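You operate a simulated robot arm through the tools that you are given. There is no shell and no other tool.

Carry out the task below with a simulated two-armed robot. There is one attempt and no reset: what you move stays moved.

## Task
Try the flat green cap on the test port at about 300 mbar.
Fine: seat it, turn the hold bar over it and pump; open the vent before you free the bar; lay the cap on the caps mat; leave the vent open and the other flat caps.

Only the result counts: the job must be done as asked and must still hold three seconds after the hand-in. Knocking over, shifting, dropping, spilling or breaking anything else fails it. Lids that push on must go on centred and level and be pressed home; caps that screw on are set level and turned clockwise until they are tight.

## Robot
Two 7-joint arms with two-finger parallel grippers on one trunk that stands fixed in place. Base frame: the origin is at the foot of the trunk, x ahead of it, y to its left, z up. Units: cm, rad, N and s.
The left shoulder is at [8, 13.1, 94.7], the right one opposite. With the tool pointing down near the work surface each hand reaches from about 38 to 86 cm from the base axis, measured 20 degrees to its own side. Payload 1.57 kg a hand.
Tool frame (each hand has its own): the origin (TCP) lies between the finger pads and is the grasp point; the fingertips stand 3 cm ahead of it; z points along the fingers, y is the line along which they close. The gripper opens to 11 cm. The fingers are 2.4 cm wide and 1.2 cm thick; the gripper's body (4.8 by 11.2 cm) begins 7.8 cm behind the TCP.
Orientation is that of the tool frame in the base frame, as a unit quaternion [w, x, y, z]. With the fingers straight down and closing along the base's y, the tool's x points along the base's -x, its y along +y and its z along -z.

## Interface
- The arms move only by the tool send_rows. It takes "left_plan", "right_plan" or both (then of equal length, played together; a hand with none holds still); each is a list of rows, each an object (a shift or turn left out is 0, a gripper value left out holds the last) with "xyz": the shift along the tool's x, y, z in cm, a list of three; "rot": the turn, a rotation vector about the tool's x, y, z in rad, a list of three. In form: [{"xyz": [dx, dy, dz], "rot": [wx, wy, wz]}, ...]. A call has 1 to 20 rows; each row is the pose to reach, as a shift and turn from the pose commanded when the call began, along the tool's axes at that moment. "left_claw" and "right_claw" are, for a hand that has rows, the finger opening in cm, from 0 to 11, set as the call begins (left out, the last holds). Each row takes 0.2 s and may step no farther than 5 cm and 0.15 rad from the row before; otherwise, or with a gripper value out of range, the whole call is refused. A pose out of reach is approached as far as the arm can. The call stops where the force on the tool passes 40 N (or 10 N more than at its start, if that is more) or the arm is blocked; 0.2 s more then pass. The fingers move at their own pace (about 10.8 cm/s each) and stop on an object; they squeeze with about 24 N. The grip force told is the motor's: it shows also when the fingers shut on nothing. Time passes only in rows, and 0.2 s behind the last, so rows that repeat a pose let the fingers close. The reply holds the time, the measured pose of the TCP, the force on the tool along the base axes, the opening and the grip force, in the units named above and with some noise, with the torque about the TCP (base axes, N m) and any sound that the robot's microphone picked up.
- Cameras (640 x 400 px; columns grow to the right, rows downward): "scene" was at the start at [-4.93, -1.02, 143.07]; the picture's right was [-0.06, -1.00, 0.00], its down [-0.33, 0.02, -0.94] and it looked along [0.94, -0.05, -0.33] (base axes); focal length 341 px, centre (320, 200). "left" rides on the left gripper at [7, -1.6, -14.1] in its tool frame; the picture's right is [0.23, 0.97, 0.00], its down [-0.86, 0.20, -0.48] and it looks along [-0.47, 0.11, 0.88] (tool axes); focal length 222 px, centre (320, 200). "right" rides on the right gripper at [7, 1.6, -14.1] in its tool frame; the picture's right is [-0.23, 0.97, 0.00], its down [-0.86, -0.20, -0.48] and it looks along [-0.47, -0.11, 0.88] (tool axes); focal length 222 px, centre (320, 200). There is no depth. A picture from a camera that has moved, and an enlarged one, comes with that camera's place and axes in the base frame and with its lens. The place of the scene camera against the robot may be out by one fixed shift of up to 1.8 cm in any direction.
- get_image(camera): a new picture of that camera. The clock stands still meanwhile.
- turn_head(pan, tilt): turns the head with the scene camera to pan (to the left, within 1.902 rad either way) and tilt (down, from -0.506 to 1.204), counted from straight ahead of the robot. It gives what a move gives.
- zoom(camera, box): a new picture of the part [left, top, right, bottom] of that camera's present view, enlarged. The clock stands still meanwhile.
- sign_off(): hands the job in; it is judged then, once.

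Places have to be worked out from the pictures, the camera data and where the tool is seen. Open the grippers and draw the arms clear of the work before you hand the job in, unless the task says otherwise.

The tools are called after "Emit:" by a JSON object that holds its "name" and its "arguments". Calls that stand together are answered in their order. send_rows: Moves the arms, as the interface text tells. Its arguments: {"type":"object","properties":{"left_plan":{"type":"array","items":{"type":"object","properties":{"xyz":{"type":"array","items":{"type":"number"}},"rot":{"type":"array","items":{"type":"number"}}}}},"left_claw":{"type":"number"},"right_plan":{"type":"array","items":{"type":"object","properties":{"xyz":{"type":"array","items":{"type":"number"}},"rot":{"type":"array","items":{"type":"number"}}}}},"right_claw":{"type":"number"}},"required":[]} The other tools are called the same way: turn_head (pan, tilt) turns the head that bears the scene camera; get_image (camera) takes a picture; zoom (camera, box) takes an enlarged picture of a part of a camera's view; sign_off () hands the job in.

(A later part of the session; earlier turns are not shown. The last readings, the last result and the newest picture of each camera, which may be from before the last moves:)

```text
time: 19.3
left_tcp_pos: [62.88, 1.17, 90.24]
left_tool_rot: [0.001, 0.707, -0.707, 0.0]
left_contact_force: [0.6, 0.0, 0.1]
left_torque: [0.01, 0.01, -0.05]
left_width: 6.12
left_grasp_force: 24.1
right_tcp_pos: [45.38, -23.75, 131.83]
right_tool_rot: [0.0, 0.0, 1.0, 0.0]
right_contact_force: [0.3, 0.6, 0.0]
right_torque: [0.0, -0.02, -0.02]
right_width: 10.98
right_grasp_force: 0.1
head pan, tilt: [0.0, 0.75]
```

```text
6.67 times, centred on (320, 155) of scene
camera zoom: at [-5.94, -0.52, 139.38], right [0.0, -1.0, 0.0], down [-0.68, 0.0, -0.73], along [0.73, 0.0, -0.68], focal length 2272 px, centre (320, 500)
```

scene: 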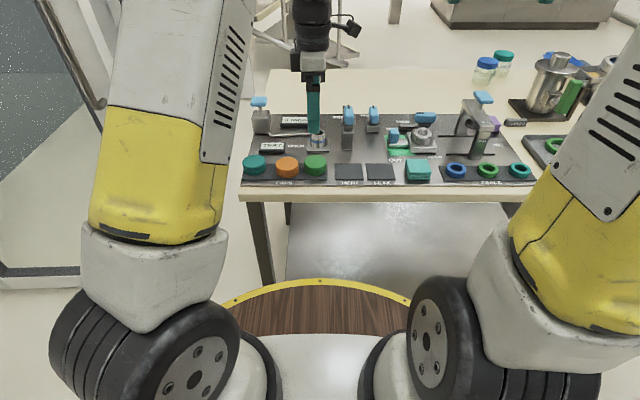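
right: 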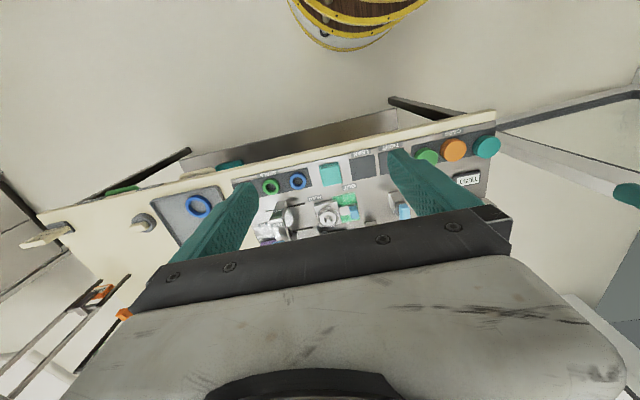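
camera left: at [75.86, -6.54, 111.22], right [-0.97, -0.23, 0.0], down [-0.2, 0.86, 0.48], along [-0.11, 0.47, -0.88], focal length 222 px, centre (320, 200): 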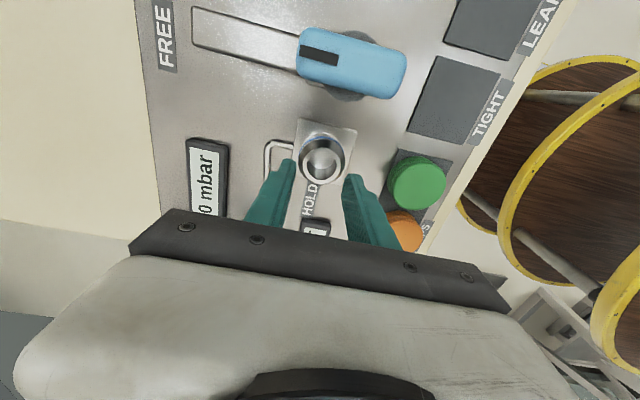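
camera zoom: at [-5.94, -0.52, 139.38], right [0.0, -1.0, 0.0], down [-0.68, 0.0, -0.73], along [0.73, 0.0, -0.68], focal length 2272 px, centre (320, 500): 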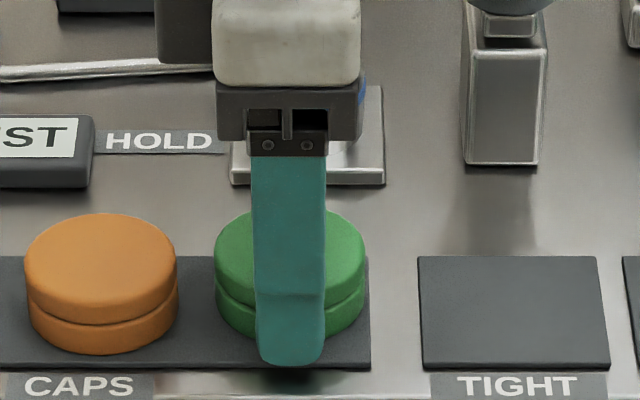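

Gripped again, 0.4 cm deeper than before and without side load. I lift slowly a little and check the hold.

Emit:
{"name": "send_rows", "arguments": {"left_plan": [{"xyz": [0, 0, -0.2]}, {"xyz": [0, 0, -0.4]}, {"xyz": [0, 0, -0.7]}, {"xyz": [0, 0, -1.0]}, {"xyz": [0, 0, -1.0]}]}}

Emit:
{"name": "zoom", "arguments": {"camera": "scene", "box": [290, 125, 350, 185]}}

Emit:
{"name": "zoom", "arguments": {"camera": "left", "box": [240, 100, 400, 230]}}

```text
time: 20.5
left_tcp_pos: [63.0, 1.07, 91.11]
left_tool_rot: [-0.001, -0.707, 0.707, -0.001]
left_contact_force: [0.3, 0.9, -0.1]
left_torque: [0.0, 0.02, -0.01]
left_width: 6.1
left_grasp_force: 24.2
right_tcp_pos: [45.36, -23.73, 131.83]
right_tool_rot: [-0.001, 0.0, 1.0, 0.0]
right_contact_force: [-0.1, 0.4, 0.1]
right_torque: [0.02, -0.02, -0.01]
right_width: 11.01
right_grasp_force: 0.1
head pan, tilt: [0.0, 0.75]
```

```text
6.67 times, centred on (320, 155) of scene
camera zoom: at [-5.94, -0.52, 139.38], right [0.0, -1.0, 0.0], down [-0.68, 0.0, -0.73], along [0.73, 0.0, -0.68], focal length 2272 px, centre (320, 500)
```

zoom: 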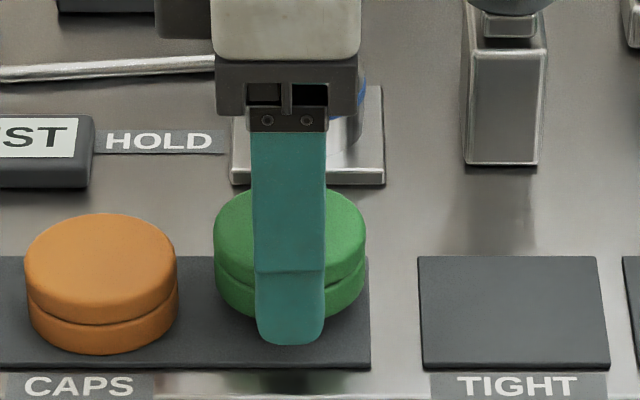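

```text
3.08 times, centred on (320, 165) of left
camera zoom: at [64.67, -5.95, 105.37], right [-0.97, -0.23, 0.0], down [-0.2, 0.86, 0.48], along [-0.11, 0.47, -0.88], focal length 684 px, centre (320, 308)
```

zoom: 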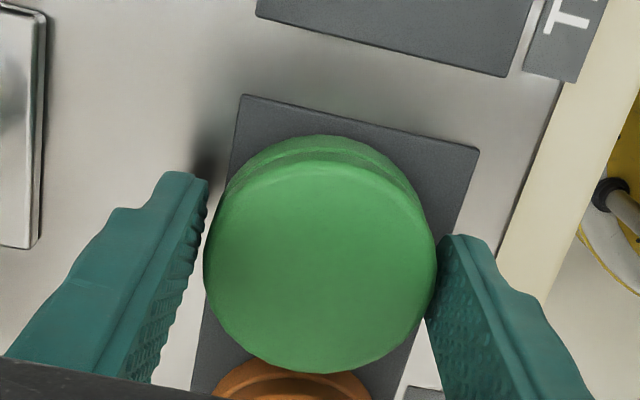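

The cap is held level and lifted. Now I carry it up and over the port slowly.

Emit:
{"name": "send_rows", "arguments": {"left_plan": [{"xyz": [0, 0, -0.7]}, {"xyz": [0, 0, -1.6]}, {"xyz": [0, 0, -2.8]}, {"xyz": [0, 0, -4]}, {"xyz": [0, 0, -5]}, {"xyz": [0, 0, -5.5]}, {"xyz": [0.1, -1, -5.5]}, {"xyz": [0.2, -2.5, -5.5]}, {"xyz": [0.3, -4.2, -5.5]}, {"xyz": [0.4, -6, -5.5]}, {"xyz": [0.5, -7.8, -5.5]}, {"xyz": [0.6, -9.3, -5.5]}, {"xyz": [0.68, -10.5, -5.5]}, {"xyz": [0.68, -11.18, -5.5]}, {"xyz": [0.68, -11.18, -5.5]}, {"xyz": [0.68, -11.18, -5.5]}]}}

Emit:
{"name": "zoom", "arguments": {"camera": "left", "box": [240, 100, 400, 230]}}

Emit:
{"name": "zoom", "arguments": {"camera": "scene", "box": [280, 90, 360, 170]}}

```text
time: 23.9
left_tcp_pos: [74.23, 0.2, 96.72]
left_tool_rot: [0.001, -0.707, 0.708, 0.001]
left_contact_force: [-0.5, 0.5, -0.7]
left_torque: [-0.03, -0.02, 0.03]
left_width: 6.09
left_grasp_force: 24.2
right_tcp_pos: [45.31, -23.72, 131.71]
right_tool_rot: [0.0, 0.0, 1.0, 0.0]
right_contact_force: [-0.2, 0.8, 0.8]
right_torque: [-0.01, 0.0, 0.03]
right_width: 11.01
right_grasp_force: 0.0
head pan, tilt: [0.0, 0.75]
```

```text
3.08 times, centred on (320, 165) of left
camera zoom: at [75.88, -6.75, 110.95], right [-0.97, -0.23, 0.0], down [-0.2, 0.86, 0.48], along [-0.11, 0.47, -0.88], focal length 684 px, centre (320, 308)
```

zoom: 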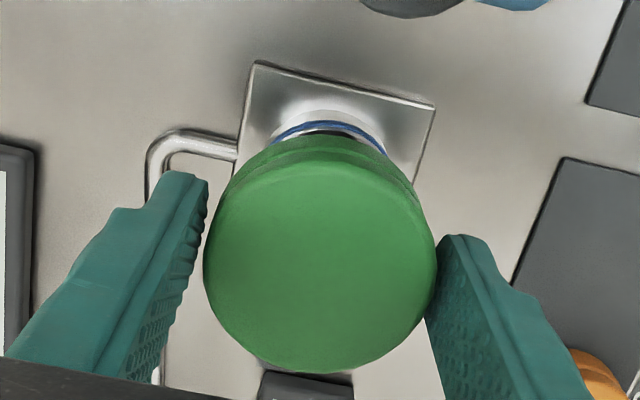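

```text
5.00 times, centred on (320, 130) of scene
camera zoom: at [-5.94, -0.52, 139.38], right [0.0, -1.0, 0.0], down [-0.68, 0.0, -0.73], along [0.73, 0.0, -0.68], focal length 1704 px, centre (320, 550)
```

zoom: 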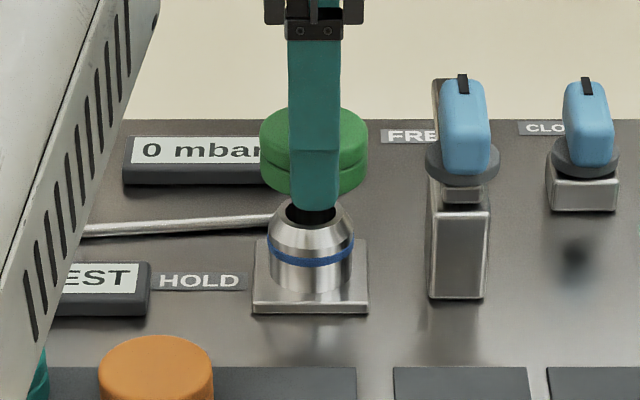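

Direct comparison of cap and port outlines from the scene camera is the best lateral check, so I zoom in further.

Emit:
{"name": "zoom", "arguments": {"camera": "scene", "box": [300, 105, 340, 155]}}

```text
8.00 times, centred on (320, 130) of scene
camera zoom: at [-5.94, -0.52, 139.38], right [0.0, -1.0, 0.0], down [-0.68, 0.0, -0.73], along [0.73, 0.0, -0.68], focal length 2727 px, centre (320, 760)
```

zoom: 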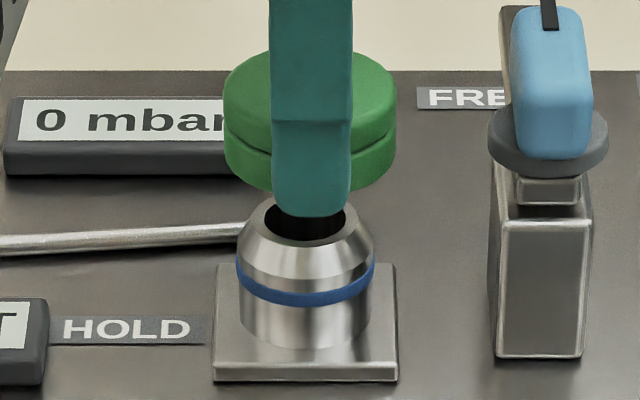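

Cap is ~0.14 short in y (and ~0.1 far in x). I correct this and lower the cap over the port's cone.

Emit:
{"name": "send_rows", "arguments": {"left_plan": [{"xyz": [-0.14, 0.08, 0]}, {"xyz": [-0.14, 0.08, 0.5]}, {"xyz": [-0.14, 0.08, 1.0]}, {"xyz": [-0.14, 0.08, 1.5]}, {"xyz": [-0.14, 0.08, 2.0]}, {"xyz": [-0.14, 0.08, 2.4]}, {"xyz": [-0.14, 0.08, 2.7]}, {"xyz": [-0.14, 0.08, 3.0]}, {"xyz": [-0.14, 0.08, 3.0]}]}}

Emit:
{"name": "zoom", "arguments": {"camera": "scene", "box": [300, 105, 340, 155]}}

Emit:
{"name": "zoom", "arguments": {"camera": "left", "box": [240, 100, 400, 230]}}

```text
time: 25.9
left_tcp_pos: [74.14, 0.55, 93.63]
left_tool_rot: [0.0, -0.707, 0.707, -0.001]
left_contact_force: [0.4, -0.1, -1.6]
left_torque: [-0.02, -0.01, -0.01]
left_width: 6.09
left_grasp_force: 24.1
right_tcp_pos: [45.48, -23.73, 131.81]
right_tool_rot: [0.0, 0.0, 1.0, 0.0]
right_contact_force: [-0.2, 1.1, 1.0]
right_torque: [-0.02, 0.0, 0.0]
right_width: 11.02
right_grasp_force: 0.1
head pan, tilt: [0.0, 0.75]
```

```text
8.00 times, centred on (320, 130) of scene
camera zoom: at [-5.94, -0.52, 139.38], right [0.0, -1.0, 0.0], down [-0.68, 0.0, -0.73], along [0.73, 0.0, -0.68], focal length 2727 px, centre (320, 760)
```

zoom: 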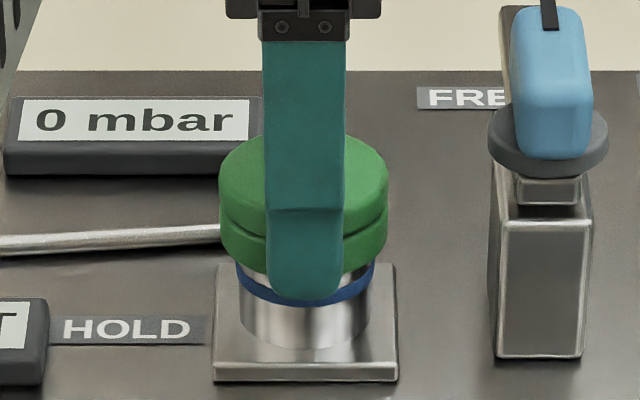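

```text
3.08 times, centred on (320, 165) of left
camera zoom: at [75.81, -6.54, 107.86], right [-0.97, -0.23, 0.0], down [-0.2, 0.86, 0.48], along [-0.11, 0.47, -0.88], focal length 684 px, centre (320, 308)
```

zoom: 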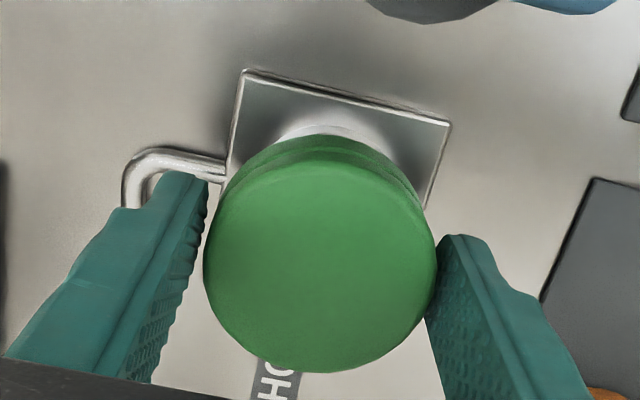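

Cap now overlaps the cone, centred within ~0.1 cm, no contact yet. I continue down in small steps with a tiny correction.

Emit:
{"name": "send_rows", "arguments": {"left_plan": [{"xyz": [0.06, 0, 0]}, {"xyz": [0.06, 0, 0.25]}, {"xyz": [0.06, 0, 0.5]}, {"xyz": [0.06, 0, 0.7]}, {"xyz": [0.06, 0, 0.9]}, {"xyz": [0.06, 0, 0.9]}]}}

Emit:
{"name": "zoom", "arguments": {"camera": "scene", "box": [300, 105, 340, 155]}}

```text
time: 27.3
left_tcp_pos: [73.97, 0.52, 92.89]
left_tool_rot: [0.001, -0.707, 0.707, -0.001]
left_contact_force: [-3.3, -0.3, 15.4]
left_torque: [0.05, 0.17, -0.01]
left_width: 6.15
left_grasp_force: 24.1
right_tcp_pos: [45.24, -23.78, 131.9]
right_tool_rot: [0.0, 0.001, 1.0, 0.0]
right_contact_force: [0.9, 0.7, 0.1]
right_torque: [0.01, 0.01, -0.03]
right_width: 11.0
right_grasp_force: 0.2
head pan, tilt: [0.0, 0.75]
```

```text
8.00 times, centred on (320, 130) of scene
camera zoom: at [-6.01, -0.52, 139.37], right [0.0, -1.0, 0.0], down [-0.68, 0.0, -0.73], along [0.73, 0.0, -0.68], focal length 2727 px, centre (320, 760)
```

zoom: 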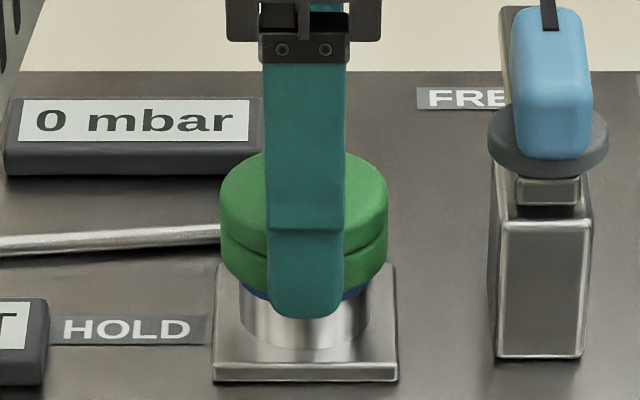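

Contact began (15 N) as the skirt meets the blue ring. I keep pressing down in small steps.

Emit:
{"name": "send_rows", "arguments": {"left_plan": [{"xyz": [0.04, 0.05, 0.2]}, {"xyz": [0.04, 0.05, 0.4]}, {"xyz": [0.04, 0.05, 0.6]}, {"xyz": [0.04, 0.05, 0.8]}, {"xyz": [0.04, 0.05, 1.0]}]}}

Emit:
{"name": "zoom", "arguments": {"camera": "scene", "box": [300, 105, 340, 155]}}

Emit:
{"name": "zoom", "arguments": {"camera": "left", "box": [240, 100, 400, 230]}}

```text
time: 28.5
left_tcp_pos: [74.06, 0.41, 91.89]
left_tool_rot: [-0.001, 0.707, -0.707, 0.0]
left_contact_force: [6.9, 1.1, 17.5]
left_torque: [0.03, -0.15, 0.02]
left_width: 6.17
left_grasp_force: 23.5
right_tcp_pos: [45.27, -23.64, 131.89]
right_tool_rot: [0.0, 0.0, 1.0, 0.0]
right_contact_force: [0.2, 0.3, -1.1]
right_torque: [0.0, 0.01, -0.02]
right_width: 10.99
right_grasp_force: 0.1
head pan, tilt: [0.0, 0.75]
```

```text
8.00 times, centred on (320, 130) of scene
camera zoom: at [-5.98, -0.51, 139.37], right [0.0, -1.0, 0.0], down [-0.68, 0.0, -0.73], along [0.73, 0.0, -0.68], focal length 2727 px, centre (320, 760)
```

zoom: 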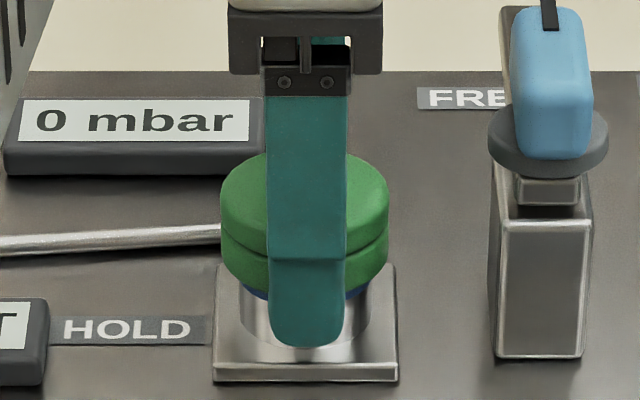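

```text
3.08 times, centred on (320, 165) of left
camera zoom: at [75.68, -6.59, 106.11], right [-0.97, -0.23, 0.0], down [-0.2, 0.86, 0.48], along [-0.11, 0.47, -0.88], focal length 684 px, centre (320, 308)
```

zoom: 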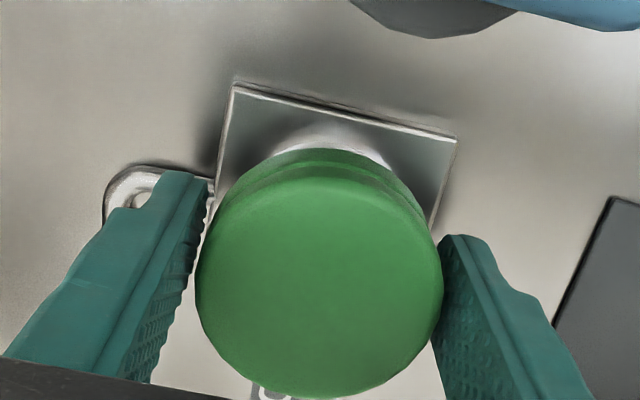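

The fingers slid down over the stationary cap. I release it, rise, and will press it home with the closed fingertips from above.

Emit:
{"name": "send_rows", "arguments": {"left_plan": [{"xyz": [0, 0, 0]}, {"xyz": [0, 0, 0]}, {"xyz": [0, 0, -1]}, {"xyz": [0, 0, -3]}, {"xyz": [0, 0, -5.5]}, {"xyz": [0, 0, -8]}, {"xyz": [0, 0, -8]}], "left_claw": 8.5}}

Emit:
{"name": "zoom", "arguments": {"camera": "scene", "box": [300, 105, 340, 155]}}

Emit:
{"name": "zoom", "arguments": {"camera": "left", "box": [240, 70, 400, 200]}}

```text
time: 30.1
left_tcp_pos: [74.18, 0.54, 99.75]
left_tool_rot: [0.0, -0.707, 0.707, 0.0]
left_contact_force: [0.4, 0.0, 0.4]
left_torque: [0.0, -0.02, 0.0]
left_width: 8.5
left_grasp_force: 0.1
right_tcp_pos: [45.37, -23.67, 131.85]
right_tool_rot: [-0.001, 0.0, 1.0, 0.0]
right_contact_force: [-1.0, -0.3, 0.6]
right_torque: [0.02, -0.02, -0.04]
right_width: 10.99
right_grasp_force: 0.0
head pan, tilt: [0.0, 0.75]
```

```text
8.00 times, centred on (320, 130) of scene
camera zoom: at [-5.94, -0.52, 139.38], right [0.0, -1.0, 0.0], down [-0.68, 0.0, -0.73], along [0.73, 0.0, -0.68], focal length 2727 px, centre (320, 760)
```

zoom: 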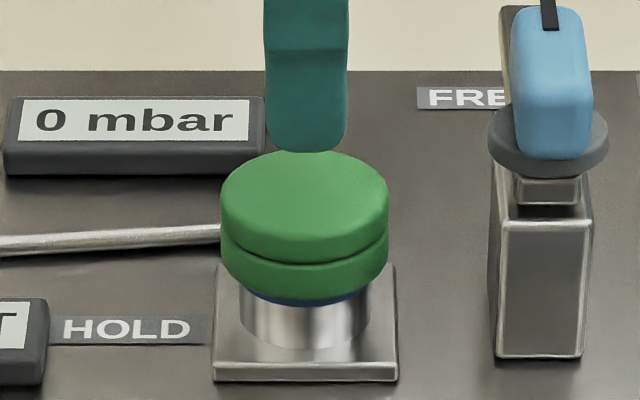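

```text
3.08 times, centred on (320, 135) of left
camera zoom: at [75.73, -6.62, 114.08], right [-0.97, -0.23, 0.0], down [-0.2, 0.86, 0.48], along [-0.11, 0.47, -0.88], focal length 684 px, centre (320, 400)
```

zoom: 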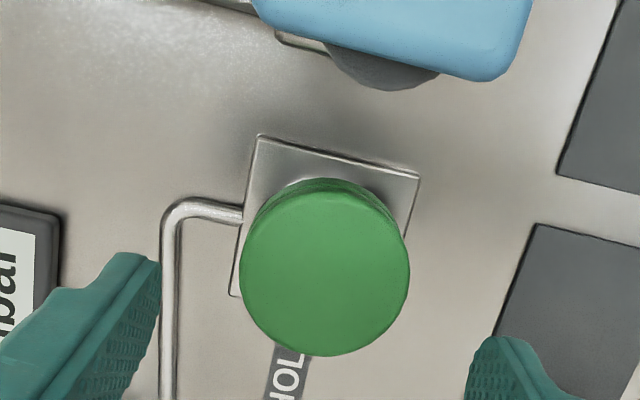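

Cap sits level on the ring. I close the fingers and press down centrally on it.

Emit:
{"name": "send_rows", "arguments": {"left_plan": [{"xyz": [0, 0.1, 0]}, {"xyz": [0, 0.1, 1]}, {"xyz": [0, 0.1, 2]}, {"xyz": [0, 0.1, 3]}, {"xyz": [0, 0.1, 3.8]}, {"xyz": [0, 0.1, 4.4]}, {"xyz": [0, 0.1, 4.7]}, {"xyz": [0, 0.1, 4.9]}, {"xyz": [0, 0.1, 5.1]}, {"xyz": [0, 0.1, 5.3]}, {"xyz": [0, 0.1, 5.5]}, {"xyz": [0, 0.1, 5.7]}, {"xyz": [0, 0.1, 5.9]}, {"xyz": [0, 0.1, 6.1]}, {"xyz": [0, 0.1, 6.3]}, {"xyz": [0, 0.1, 6.5]}], "left_claw": 0}}

Emit:
{"name": "zoom", "arguments": {"camera": "scene", "box": [300, 105, 340, 155]}}

```text
time: 31.9
left_tcp_pos: [74.07, 0.3, 95.48]
left_tool_rot: [0.002, -0.707, 0.707, -0.004]
left_contact_force: [0.6, 0.4, 7.5]
left_torque: [0.07, 0.0, 0.0]
left_width: 0.0
left_grasp_force: 21.3
right_tcp_pos: [45.34, -23.73, 131.86]
right_tool_rot: [0.0, -0.001, 1.0, -0.001]
right_contact_force: [-1.2, -0.3, 0.3]
right_torque: [-0.01, -0.03, 0.02]
right_width: 11.0
right_grasp_force: 0.0
head pan, tilt: [0.0, 0.75]
stopped in row 9 (left hand): the force on the tool passed its limit at 42 N (the readings are from after the stop); the commanded pose is now the measured one
```

```text
8.00 times, centred on (320, 130) of scene
camera zoom: at [-5.99, -0.51, 139.37], right [0.0, -1.0, 0.0], down [-0.68, 0.0, -0.73], along [0.73, 0.0, -0.68], focal length 2727 px, centre (320, 760)
```

zoom: 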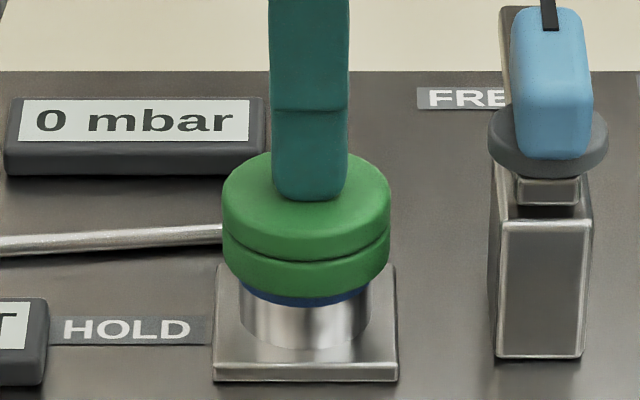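

Stopped at 42 N with the tips at z≈92.5 (cap top). I press once more in finer steps to see whether it still gives.

Emit:
{"name": "send_rows", "arguments": {"left_plan": [{"xyz": [0, 0, 0.08]}, {"xyz": [0, 0, 0.16]}, {"xyz": [0, 0, 0.24]}, {"xyz": [0, 0, 0.32]}, {"xyz": [0, 0, 0.4]}, {"xyz": [0, 0, 0.48]}, {"xyz": [0, 0, 0.56]}, {"xyz": [0, 0, 0.64]}]}}

Emit:
{"name": "zoom", "arguments": {"camera": "scene", "box": [300, 105, 340, 155]}}

```text
time: 33.0
left_tcp_pos: [74.16, 0.34, 95.51]
left_tool_rot: [-0.003, 0.707, -0.707, 0.006]
left_contact_force: [-3.2, 1.9, 8.2]
left_torque: [0.09, 0.14, 0.01]
left_width: 0.03
left_grasp_force: 21.2
right_tcp_pos: [45.25, -23.71, 131.98]
right_tool_rot: [0.0, -0.002, 1.0, 0.0]
right_contact_force: [0.1, -0.1, -0.2]
right_torque: [0.0, 0.01, 0.0]
right_width: 10.99
right_grasp_force: 0.1
head pan, tilt: [0.0, 0.75]
stopped in row 5 (left hand): the force on the tool passed its limit at 42 N (the readings are from after the stop); the commanded pose is now the measured one
```

```text
8.00 times, centred on (320, 130) of scene
camera zoom: at [-6.01, -0.51, 139.37], right [0.0, -1.0, 0.0], down [-0.68, 0.0, -0.73], along [0.73, 0.0, -0.68], focal length 2727 px, centre (320, 760)
```

zoom: 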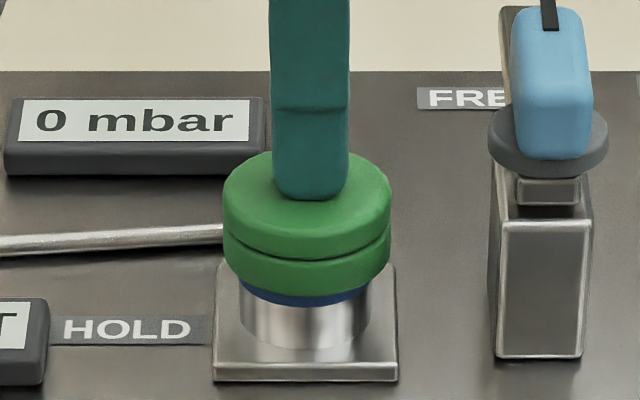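

The cap no longer moves: seated, top at z≈92.45, just beneath the bar's level (~92.8). Next I rise, turn the hand back and move above the hold-bar knob at about (74.2, −7.7).

Emit:
{"name": "send_rows", "arguments": {"left_plan": [{"xyz": [0, 0, -1]}, {"xyz": [0, 0, -3.5]}, {"xyz": [0, 0, -6.5]}, {"xyz": [0.7, 0, -6.5], "rot": [0, 0, 0.14]}, {"xyz": [1.4, 0, -6.5], "rot": [0, 0, 0.28]}, {"xyz": [2.2, 0, -6.5], "rot": [0, 0, 0.42]}, {"xyz": [3, 0, -6.5], "rot": [0, 0, 0.56]}, {"xyz": [3.8, 0, -6.5], "rot": [0, 0, 0.7]}, {"xyz": [4.6, 0, -6.5], "rot": [0, 0, 0.84]}, {"xyz": [5.4, 0, -6.5], "rot": [0, 0, 0.98]}, {"xyz": [6.2, 0, -6.5], "rot": [0, 0, 1.12]}, {"xyz": [7, 0, -6.5], "rot": [0, 0, 1.26]}, {"xyz": [7.6, -0.1, -6.5], "rot": [0, 0, 1.4]}, {"xyz": [8.05, -0.1, -6.5], "rot": [0, 0, 1.5]}, {"xyz": [8.05, -0.1, -6.5], "rot": [0, 0, 1.5708]}, {"xyz": [8.05, -0.1, -6.5], "rot": [0, 0, 1.5708]}], "left_claw": 5}}

Emit:
{"name": "get_image", "arguments": {"camera": "left"}}

Emit:
{"name": "zoom", "arguments": {"camera": "scene", "box": [290, 80, 390, 170]}}

```text
time: 36.4
left_tcp_pos: [74.17, -7.73, 101.96]
left_tool_rot: [0.006, 0.0, 1.0, -0.001]
left_contact_force: [0.0, -0.1, 0.0]
left_torque: [0.02, 0.04, 0.01]
left_width: 5.01
left_grasp_force: 0.0
right_tcp_pos: [45.32, -23.75, 131.78]
right_tool_rot: [0.001, -0.001, 1.0, 0.0]
right_contact_force: [0.5, 0.8, 0.2]
right_torque: [0.02, 0.01, 0.03]
right_width: 10.99
right_grasp_force: 0.1
head pan, tilt: [0.0, 0.75]
```

```text
taken
camera left: at [67.09, -9.33, 116.04], right [-0.22, 0.97, -0.01], down [0.85, 0.2, 0.49], along [0.48, 0.1, -0.87], focal length 222 px, centre (320, 200)
```

left: 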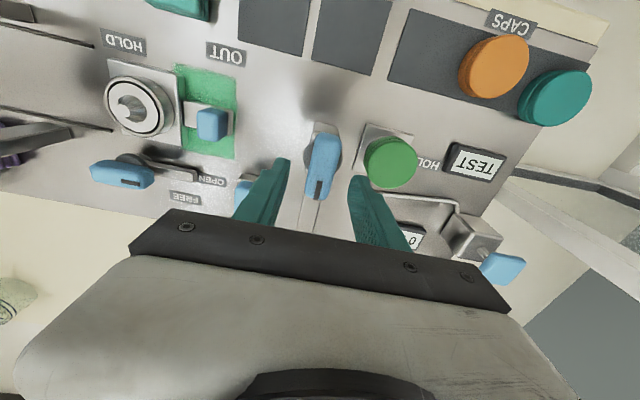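

```text
4.44 times, centred on (340, 125) of scene
camera zoom: at [-5.94, -0.52, 139.38], right [0.0, -1.0, 0.0], down [-0.68, 0.0, -0.73], along [0.73, 0.0, -0.68], focal length 1515 px, centre (231, 533)
```

zoom: 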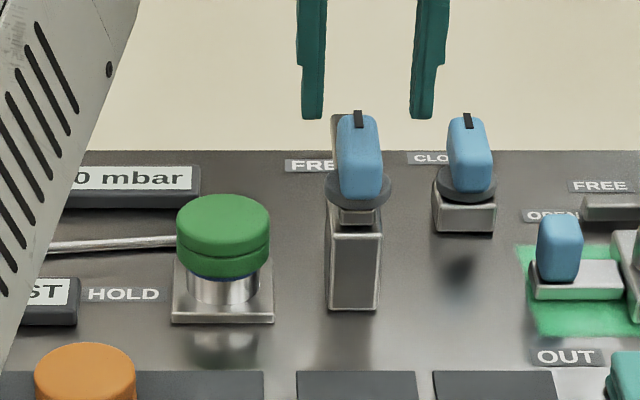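

Fingers straddle the knob; I zoom the wrist view to get the alignment right.

Emit:
{"name": "zoom", "arguments": {"camera": "left", "box": [240, 100, 400, 230]}}

Emit:
{"name": "zoom", "arguments": {"camera": "scene", "box": [330, 85, 370, 135]}}

```text
3.08 times, centred on (320, 165) of left
camera zoom: at [67.09, -9.33, 116.04], right [-0.22, 0.97, -0.01], down [0.85, 0.2, 0.49], along [0.48, 0.1, -0.87], focal length 684 px, centre (320, 308)
```

zoom: 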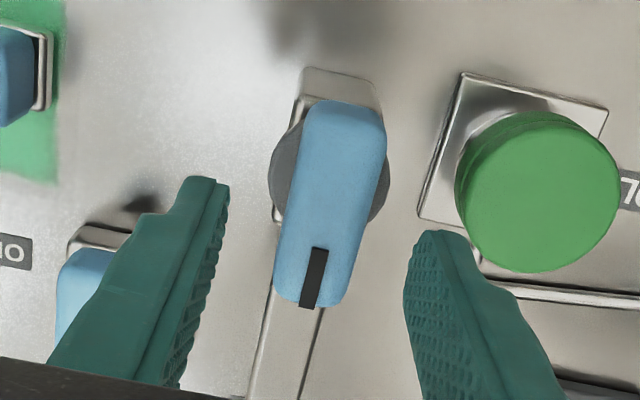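

```text
8.00 times, centred on (350, 110) of scene
camera zoom: at [-5.94, -0.52, 139.38], right [0.0, -1.0, 0.0], down [-0.68, 0.0, -0.73], along [0.73, 0.0, -0.68], focal length 2727 px, centre (80, 920)
```

zoom: 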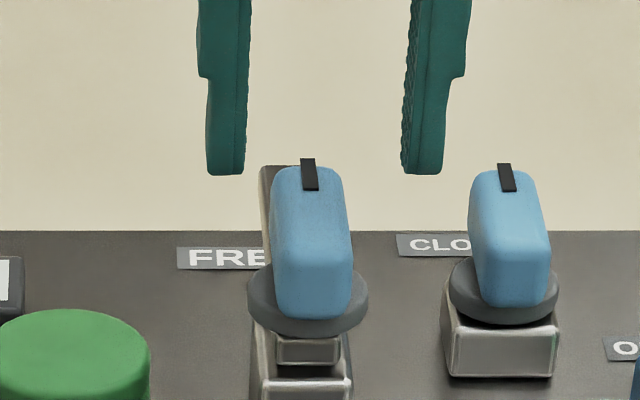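

Pivot ≈ (74.13, −7.63). I shift 0.1 in y, descend to TCP z≈98 and close on the knob.

Emit:
{"name": "send_rows", "arguments": {"left_plan": [{"xyz": [0, 0.1, 1]}, {"xyz": [0, 0.1, 2]}, {"xyz": [0, 0.1, 3]}, {"xyz": [0, 0.1, 3.6]}, {"xyz": [0, 0.1, 3.9]}, {"xyz": [0, 0.1, 3.9]}], "left_claw": 5}}

Emit:
{"name": "zoom", "arguments": {"camera": "scene", "box": [320, 85, 380, 145]}}

```text
time: 37.8
left_tcp_pos: [74.24, -7.71, 98.06]
left_tool_rot: [0.006, 0.0, 1.0, -0.001]
left_contact_force: [-0.5, -0.1, 0.5]
left_torque: [-0.03, -0.01, 0.01]
left_width: 5.0
left_grasp_force: 0.0
right_tcp_pos: [45.39, -23.79, 131.82]
right_tool_rot: [0.0, 0.001, 1.0, 0.0]
right_contact_force: [-0.4, -0.9, -0.3]
right_torque: [-0.03, 0.01, 0.01]
right_width: 11.01
right_grasp_force: 0.0
head pan, tilt: [0.0, 0.75]
```

```text
6.67 times, centred on (350, 115) of scene
camera zoom: at [-5.94, -0.52, 139.38], right [0.0, -1.0, 0.0], down [-0.68, 0.0, -0.73], along [0.73, 0.0, -0.68], focal length 2272 px, centre (120, 767)
```

zoom: 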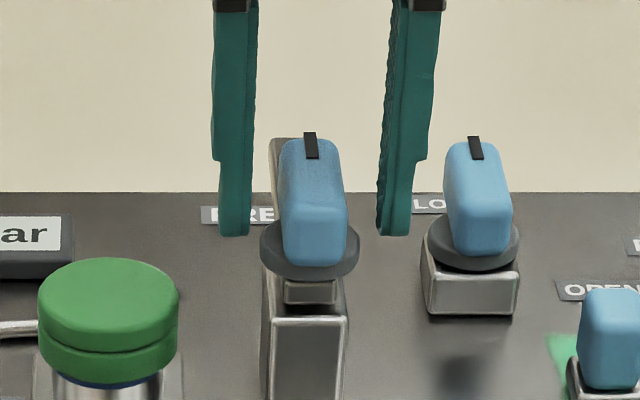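

Tips are just above the disc, either side of the knob. I close on it.

Emit:
{"name": "send_rows", "arguments": {"left_plan": [{"xyz": [0, 0, 0]}, {"xyz": [0, 0, 0]}, {"xyz": [0, 0, 0]}], "left_claw": 0}}

Emit:
{"name": "zoom", "arguments": {"camera": "scene", "box": [320, 85, 380, 145]}}

Emit:
{"name": "zoom", "arguments": {"camera": "left", "box": [240, 100, 400, 230]}}

```text
time: 38.6
left_tcp_pos: [74.22, -7.53, 98.05]
left_tool_rot: [0.005, 0.0, 1.0, 0.0]
left_contact_force: [-1.6, 5.2, -0.8]
left_torque: [0.59, 0.21, 0.0]
left_width: 2.37
left_grasp_force: 35.7
right_tcp_pos: [45.29, -23.73, 131.87]
right_tool_rot: [0.0, 0.0, 1.0, 0.0]
right_contact_force: [-0.8, -0.5, -0.6]
right_torque: [-0.03, 0.01, -0.01]
right_width: 11.01
right_grasp_force: 0.1
head pan, tilt: [0.0, 0.75]
```

```text
6.67 times, centred on (350, 115) of scene
camera zoom: at [-5.95, -0.5, 139.38], right [0.0, -1.0, 0.0], down [-0.68, 0.0, -0.73], along [0.73, 0.0, -0.68], focal length 2272 px, centre (120, 767)
```

zoom: 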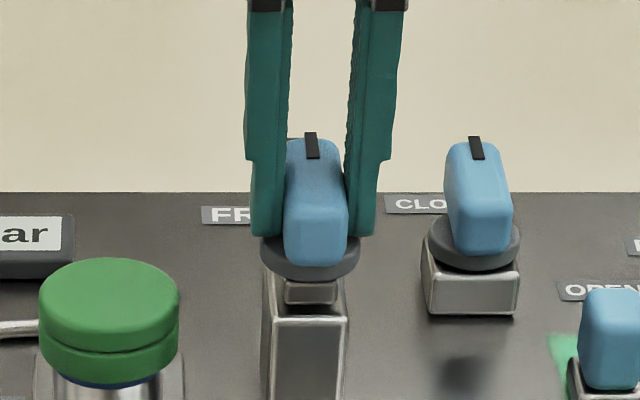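

```text
3.08 times, centred on (320, 165) of left
camera zoom: at [67.19, -9.15, 112.13], right [-0.23, 0.97, 0.0], down [0.85, 0.2, 0.49], along [0.48, 0.11, -0.87], focal length 684 px, centre (320, 308)
```

zoom: 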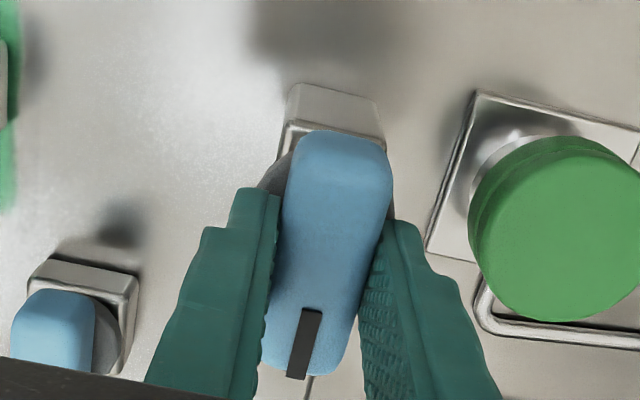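

Knob gripped (2.37 cm wide). I begin turning it counter-clockwise, half the way first, watching the forces.

Emit:
{"name": "send_rows", "arguments": {"left_plan": [{"xyz": [0, 0.1, 0], "rot": [0, 0, -0.1]}, {"xyz": [0, 0.1, 0], "rot": [0, 0, -0.2]}, {"xyz": [0, 0.1, 0], "rot": [0, 0, -0.3]}, {"xyz": [0, 0.1, 0], "rot": [0, 0, -0.4]}, {"xyz": [0, 0.1, 0], "rot": [0, 0, -0.5]}, {"xyz": [0, 0.1, 0], "rot": [0, 0, -0.6]}, {"xyz": [0, 0.1, 0], "rot": [0, 0, -0.7]}]}}

Emit:
{"name": "zoom", "arguments": {"camera": "scene", "box": [300, 80, 380, 150]}}

```text
time: 40.2
left_tcp_pos: [74.09, -7.29, 97.97]
left_tool_rot: [0.004, -0.344, 0.939, -0.003]
left_contact_force: [-3.4, 12.0, 8.1]
left_torque: [1.44, 0.38, -0.05]
left_width: 2.38
left_grasp_force: 36.0
right_tcp_pos: [45.39, -23.64, 131.7]
right_tool_rot: [0.0, 0.001, 1.0, 0.0]
right_contact_force: [-0.4, 0.1, 0.3]
right_torque: [0.0, 0.03, 0.02]
right_width: 10.98
right_grasp_force: 0.1
head pan, tilt: [0.0, 0.75]
```

```text
5.71 times, centred on (340, 115) of scene
camera zoom: at [-5.99, -0.46, 139.37], right [0.0, -1.0, 0.0], down [-0.68, 0.0, -0.73], along [0.73, 0.0, -0.68], focal length 1948 px, centre (206, 686)
```

zoom: 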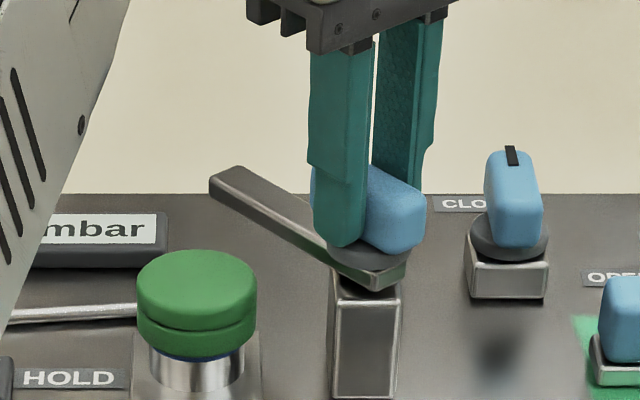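

The bar swings as intended; side force suggests the pivot lies slightly −x/+y of my axis, so I correct that and complete the quarter turn.

Emit:
{"name": "send_rows", "arguments": {"left_plan": [{"xyz": [0.06, 0.12, 0], "rot": [0, 0, -0.05]}, {"xyz": [0.12, 0.24, 0], "rot": [0, 0, -0.1]}, {"xyz": [0.12, 0.24, 0], "rot": [0, 0, -0.2]}, {"xyz": [0.12, 0.24, 0], "rot": [0, 0, -0.3]}, {"xyz": [0.12, 0.24, 0], "rot": [0, 0, -0.4]}, {"xyz": [0.12, 0.24, 0], "rot": [0, 0, -0.5]}]}}

Emit:
{"name": "zoom", "arguments": {"camera": "scene", "box": [300, 80, 380, 150]}}

```text
time: 41.6
left_tcp_pos: [74.01, -7.21, 98.0]
left_tool_rot: [0.004, -0.565, 0.825, -0.005]
left_contact_force: [16.7, 9.8, 9.9]
left_torque: [1.2, 0.31, 0.02]
left_width: 2.41
left_grasp_force: 36.0
right_tcp_pos: [45.47, -23.6, 131.89]
right_tool_rot: [0.0, 0.001, 1.0, 0.0]
right_contact_force: [0.7, 0.6, -0.4]
right_torque: [0.0, 0.0, -0.04]
right_width: 10.98
right_grasp_force: 0.1
head pan, tilt: [0.0, 0.75]
```

```text
5.71 times, centred on (340, 115) of scene
camera zoom: at [-5.9, -0.48, 139.38], right [0.0, -1.0, 0.0], down [-0.68, 0.0, -0.73], along [0.73, 0.0, -0.68], focal length 1948 px, centre (206, 686)
```

zoom: 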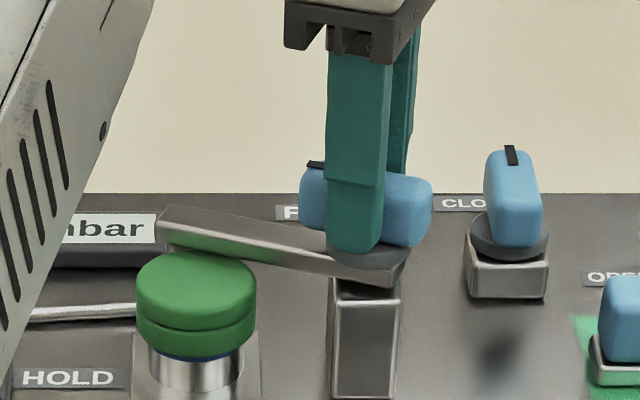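

Nearly there; the x correction overshot, so I take it back and finish the turn over the cap.

Emit:
{"name": "send_rows", "arguments": {"left_plan": [{"xyz": [-0.12, -0.09, 0], "rot": [0, 0, -0.0]}, {"xyz": [-0.23, -0.18, 0], "rot": [0, 0, -0.08]}, {"xyz": [-0.23, -0.18, 0], "rot": [0, 0, -0.16]}, {"xyz": [-0.23, -0.18, 0], "rot": [0, 0, -0.24]}, {"xyz": [-0.23, -0.18, 0], "rot": [0, 0, -0.32]}, {"xyz": [-0.23, -0.18, 0], "rot": [0, 0, -0.37]}]}}

Emit:
{"name": "zoom", "arguments": {"camera": "scene", "box": [300, 80, 380, 150]}}

Emit:
{"name": "get_image", "arguments": {"camera": "left"}}

```text
time: 43.0
left_tcp_pos: [73.97, -7.23, 97.96]
left_tool_rot: [0.001, -0.707, 0.707, -0.003]
left_contact_force: [-19.6, 8.9, 7.6]
left_torque: [0.86, 1.17, -0.06]
left_width: 2.37
left_grasp_force: 36.2
right_tcp_pos: [45.32, -23.68, 131.88]
right_tool_rot: [0.0, 0.0, 1.0, 0.001]
right_contact_force: [-0.4, 0.0, 0.2]
right_torque: [-0.01, 0.02, 0.02]
right_width: 10.96
right_grasp_force: 0.1
head pan, tilt: [0.0, 0.75]
```

```text
5.71 times, centred on (340, 115) of scene
camera zoom: at [-6.07, -0.48, 139.37], right [0.0, -1.0, 0.0], down [-0.68, 0.0, -0.73], along [0.73, 0.0, -0.68], focal length 1948 px, centre (206, 686)
```

zoom: 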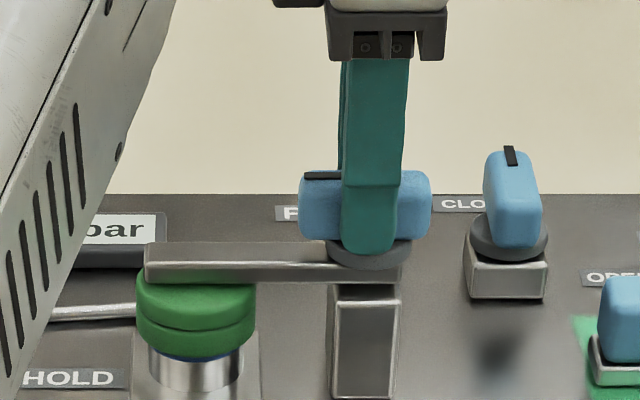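

```text
taken
camera left: at [75.57, -14.24, 112.21], right [-0.97, -0.23, -0.01], down [-0.2, 0.86, 0.47], along [-0.1, 0.46, -0.88], focal length 222 px, centre (320, 200)
```

left: 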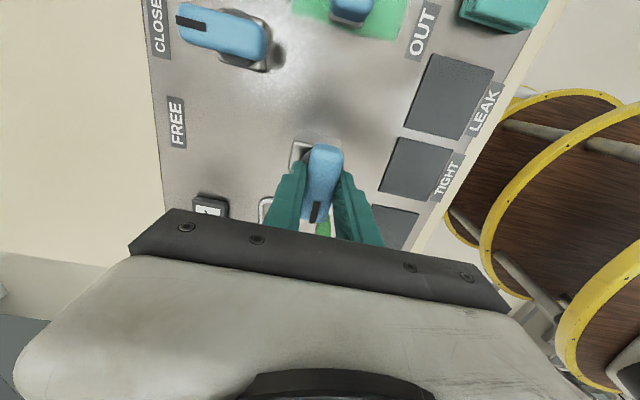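

The bar lies square over the cap. I release the knob and rise clear.

Emit:
{"name": "send_rows", "arguments": {"left_plan": [{"xyz": [0, 0.1, 0]}, {"xyz": [0, 0.1, 0]}, {"xyz": [0, 0.1, 0]}, {"xyz": [0, 0.1, -2]}, {"xyz": [0, 0.1, -4]}, {"xyz": [0, 0.1, -4]}], "left_claw": 5}}

Emit:
{"name": "zoom", "arguments": {"camera": "left", "box": [220, 60, 420, 230]}}

Emit:
{"name": "zoom", "arguments": {"camera": "scene", "box": [240, 80, 400, 190]}}

```text
time: 44.4
left_tcp_pos: [73.98, -7.27, 101.99]
left_tool_rot: [0.003, -0.707, 0.708, -0.006]
left_contact_force: [-0.3, -0.7, -0.2]
left_torque: [-0.03, -0.02, 0.0]
left_width: 5.01
left_grasp_force: 0.0
right_tcp_pos: [45.32, -23.72, 131.9]
right_tool_rot: [0.0, 0.0, 1.0, 0.0]
right_contact_force: [-1.4, 0.1, -0.7]
right_torque: [-0.01, -0.01, -0.01]
right_width: 11.0
right_grasp_force: 0.0
head pan, tilt: [0.0, 0.75]
```

```text
2.35 times, centred on (320, 145) of left
camera zoom: at [75.59, -14.23, 116.22], right [-0.97, -0.23, -0.01], down [-0.2, 0.86, 0.47], along [-0.1, 0.46, -0.88], focal length 523 px, centre (320, 329)
```

zoom: 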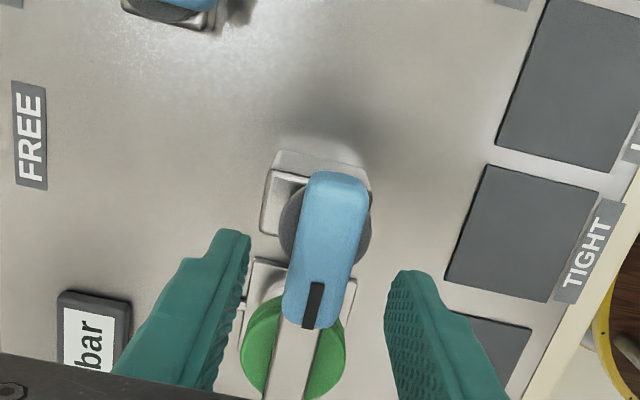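

```text
3.64 times, centred on (320, 135) of scene
camera zoom: at [-5.95, -0.52, 139.38], right [0.0, -1.0, 0.0], down [-0.68, 0.0, -0.73], along [0.73, 0.0, -0.68], focal length 1239 px, centre (320, 436)
```

zoom: 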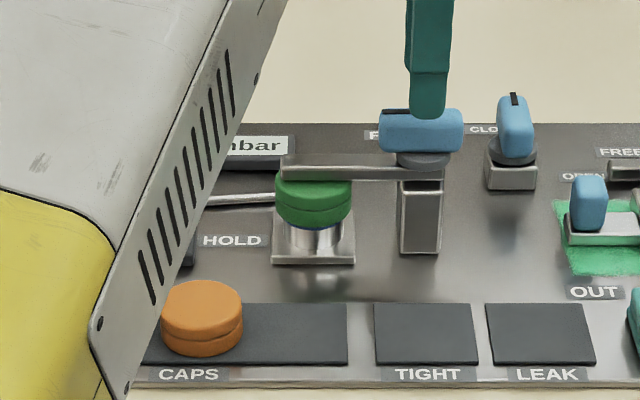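

The cap is held. Now the pump: its blue pad is around (83, 17, 95), near the reach limit, so I'll approach with the hand tilted forward. First I swing back and to the left and turn the hand.

Emit:
{"name": "send_rows", "arguments": {"left_plan": [{"xyz": [0, 0.5, -1], "rot": [0, 0, 0.1]}, {"xyz": [-1, 1, -2], "rot": [0, 0, 0.24]}, {"xyz": [-2, 1.5, -2], "rot": [0, 0, 0.38]}, {"xyz": [-3.2, 2, -2], "rot": [0, 0, 0.52]}, {"xyz": [-4.4, 2.5, -2], "rot": [0, 0, 0.66]}, {"xyz": [-5.6, 3, -2], "rot": [0, 0, 0.8]}, {"xyz": [-6.8, 3.5, -2], "rot": [0, 0, 0.94]}, {"xyz": [-8, 4, -2], "rot": [0, 0, 1.08]}, {"xyz": [-9.2, 4, -2], "rot": [0, 0, 1.22]}, {"xyz": [-10.4, 4, -2], "rot": [0, 0, 1.36]}, {"xyz": [-11.6, 4, -2], "rot": [0, 0, 1.48]}, {"xyz": [-12.3, 4, -2], "rot": [0, 0, 1.5708]}, {"xyz": [-12.3, 4, -2], "rot": [0, 0, 1.5708]}], "left_claw": 5}}

Emit:
{"name": "get_image", "arguments": {"camera": "left"}}

Emit:
{"name": "get_image", "arguments": {"camera": "scene"}}

```text
time: 47.2
left_tcp_pos: [70.0, 4.95, 103.83]
left_tool_rot: [0.007, 0.001, 1.0, -0.001]
left_contact_force: [0.8, -0.7, -1.7]
left_torque: [0.02, -0.03, 0.01]
left_width: 5.02
left_grasp_force: 0.1
right_tcp_pos: [45.32, -23.78, 131.82]
right_tool_rot: [0.0, -0.001, 1.0, 0.0]
right_contact_force: [0.4, 0.4, -0.6]
right_torque: [0.02, 0.01, 0.03]
right_width: 11.01
right_grasp_force: 0.1
head pan, tilt: [0.0, 0.75]
```

```text
taken
camera left: at [63.0, 3.45, 118.0], right [-0.22, 0.97, -0.01], down [0.85, 0.2, 0.49], along [0.48, 0.1, -0.87], focal length 222 px, centre (320, 200)
```

left: 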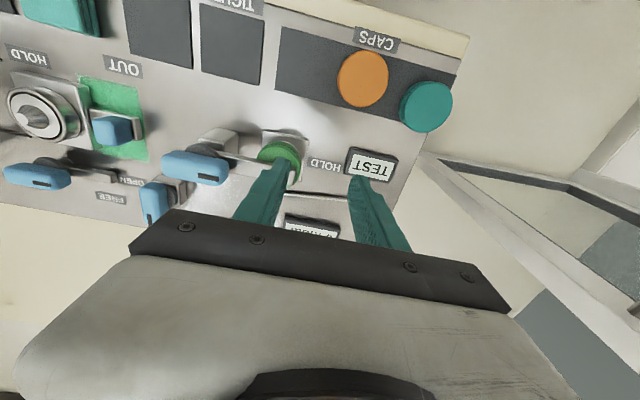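

```text
taken
```

scene: 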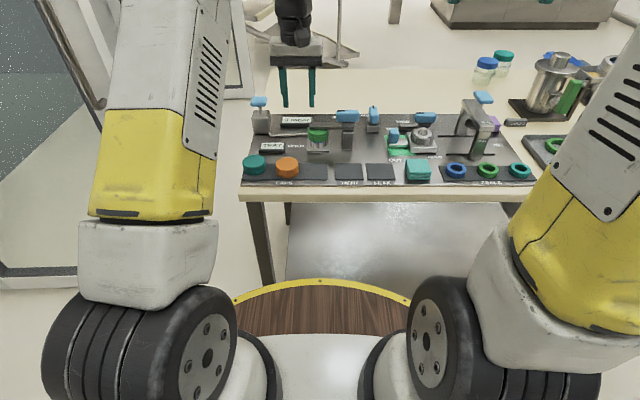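

I look at the pump closely while it is unobstructed, then move the hand left with closed fingers and tilt it forward.

Emit:
{"name": "zoom", "arguments": {"camera": "scene", "box": [240, 85, 330, 155]}}

Emit:
{"name": "send_rows", "arguments": {"left_plan": [{"xyz": [0, 3, 0], "rot": [0, -0.1, 0]}, {"xyz": [0, 6, 0], "rot": [0, -0.2, 0]}, {"xyz": [0, 9, 0], "rot": [0, -0.3, 0]}, {"xyz": [0, 12.2, 0], "rot": [0, -0.4, 0]}, {"xyz": [0, 12.2, 0], "rot": [0, -0.5, 0]}, {"xyz": [0, 12.2, 0], "rot": [0, -0.5, 0]}], "left_claw": 0}}

Emit:
{"name": "get_image", "arguments": {"camera": "left"}}

Emit:
{"name": "zoom", "arguments": {"camera": "scene", "box": [230, 60, 330, 155]}}

```text
5.71 times, centred on (285, 120) of scene
camera zoom: at [-5.94, -0.51, 139.38], right [0.0, -1.0, 0.0], down [-0.68, 0.0, -0.73], along [0.73, 0.0, -0.68], focal length 1948 px, centre (520, 657)
```

zoom: 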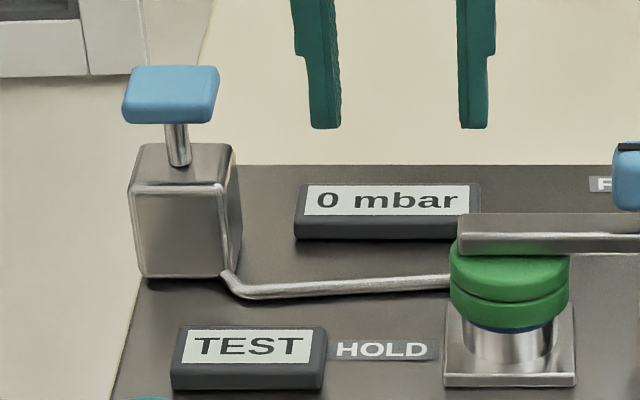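

```text
time: 48.6
left_tcp_pos: [70.07, 17.21, 103.71]
left_tool_rot: [0.254, 0.001, 0.967, -0.002]
left_contact_force: [-0.3, 0.5, 1.2]
left_torque: [-0.02, -0.02, 0.0]
left_width: 0.0
left_grasp_force: 21.3
right_tcp_pos: [45.41, -23.83, 131.88]
right_tool_rot: [0.0, 0.0, 1.0, 0.0]
right_contact_force: [-1.4, 0.0, 0.4]
right_torque: [-0.01, 0.03, -0.01]
right_width: 10.99
right_grasp_force: 0.0
head pan, tilt: [0.0, 0.75]
```

```text
taken
camera left: at [57.13, 15.68, 112.76], right [-0.2, 0.97, -0.11], down [0.51, 0.2, 0.84], along [0.84, 0.11, -0.54], focal length 222 px, centre (320, 200)
```

left: 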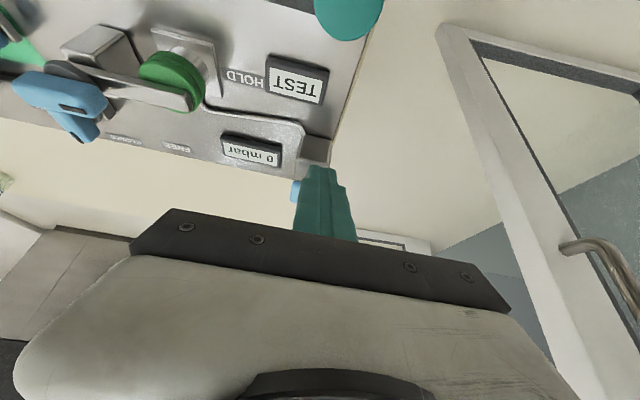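

```text
4.21 times, centred on (280, 108) of scene
camera zoom: at [-5.95, -0.51, 139.38], right [0.0, -1.0, 0.0], down [-0.68, 0.0, -0.73], along [0.73, 0.0, -0.68], focal length 1435 px, centre (488, 590)
```

zoom: 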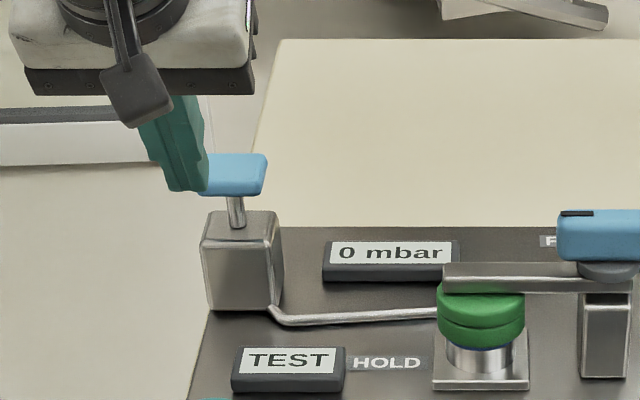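

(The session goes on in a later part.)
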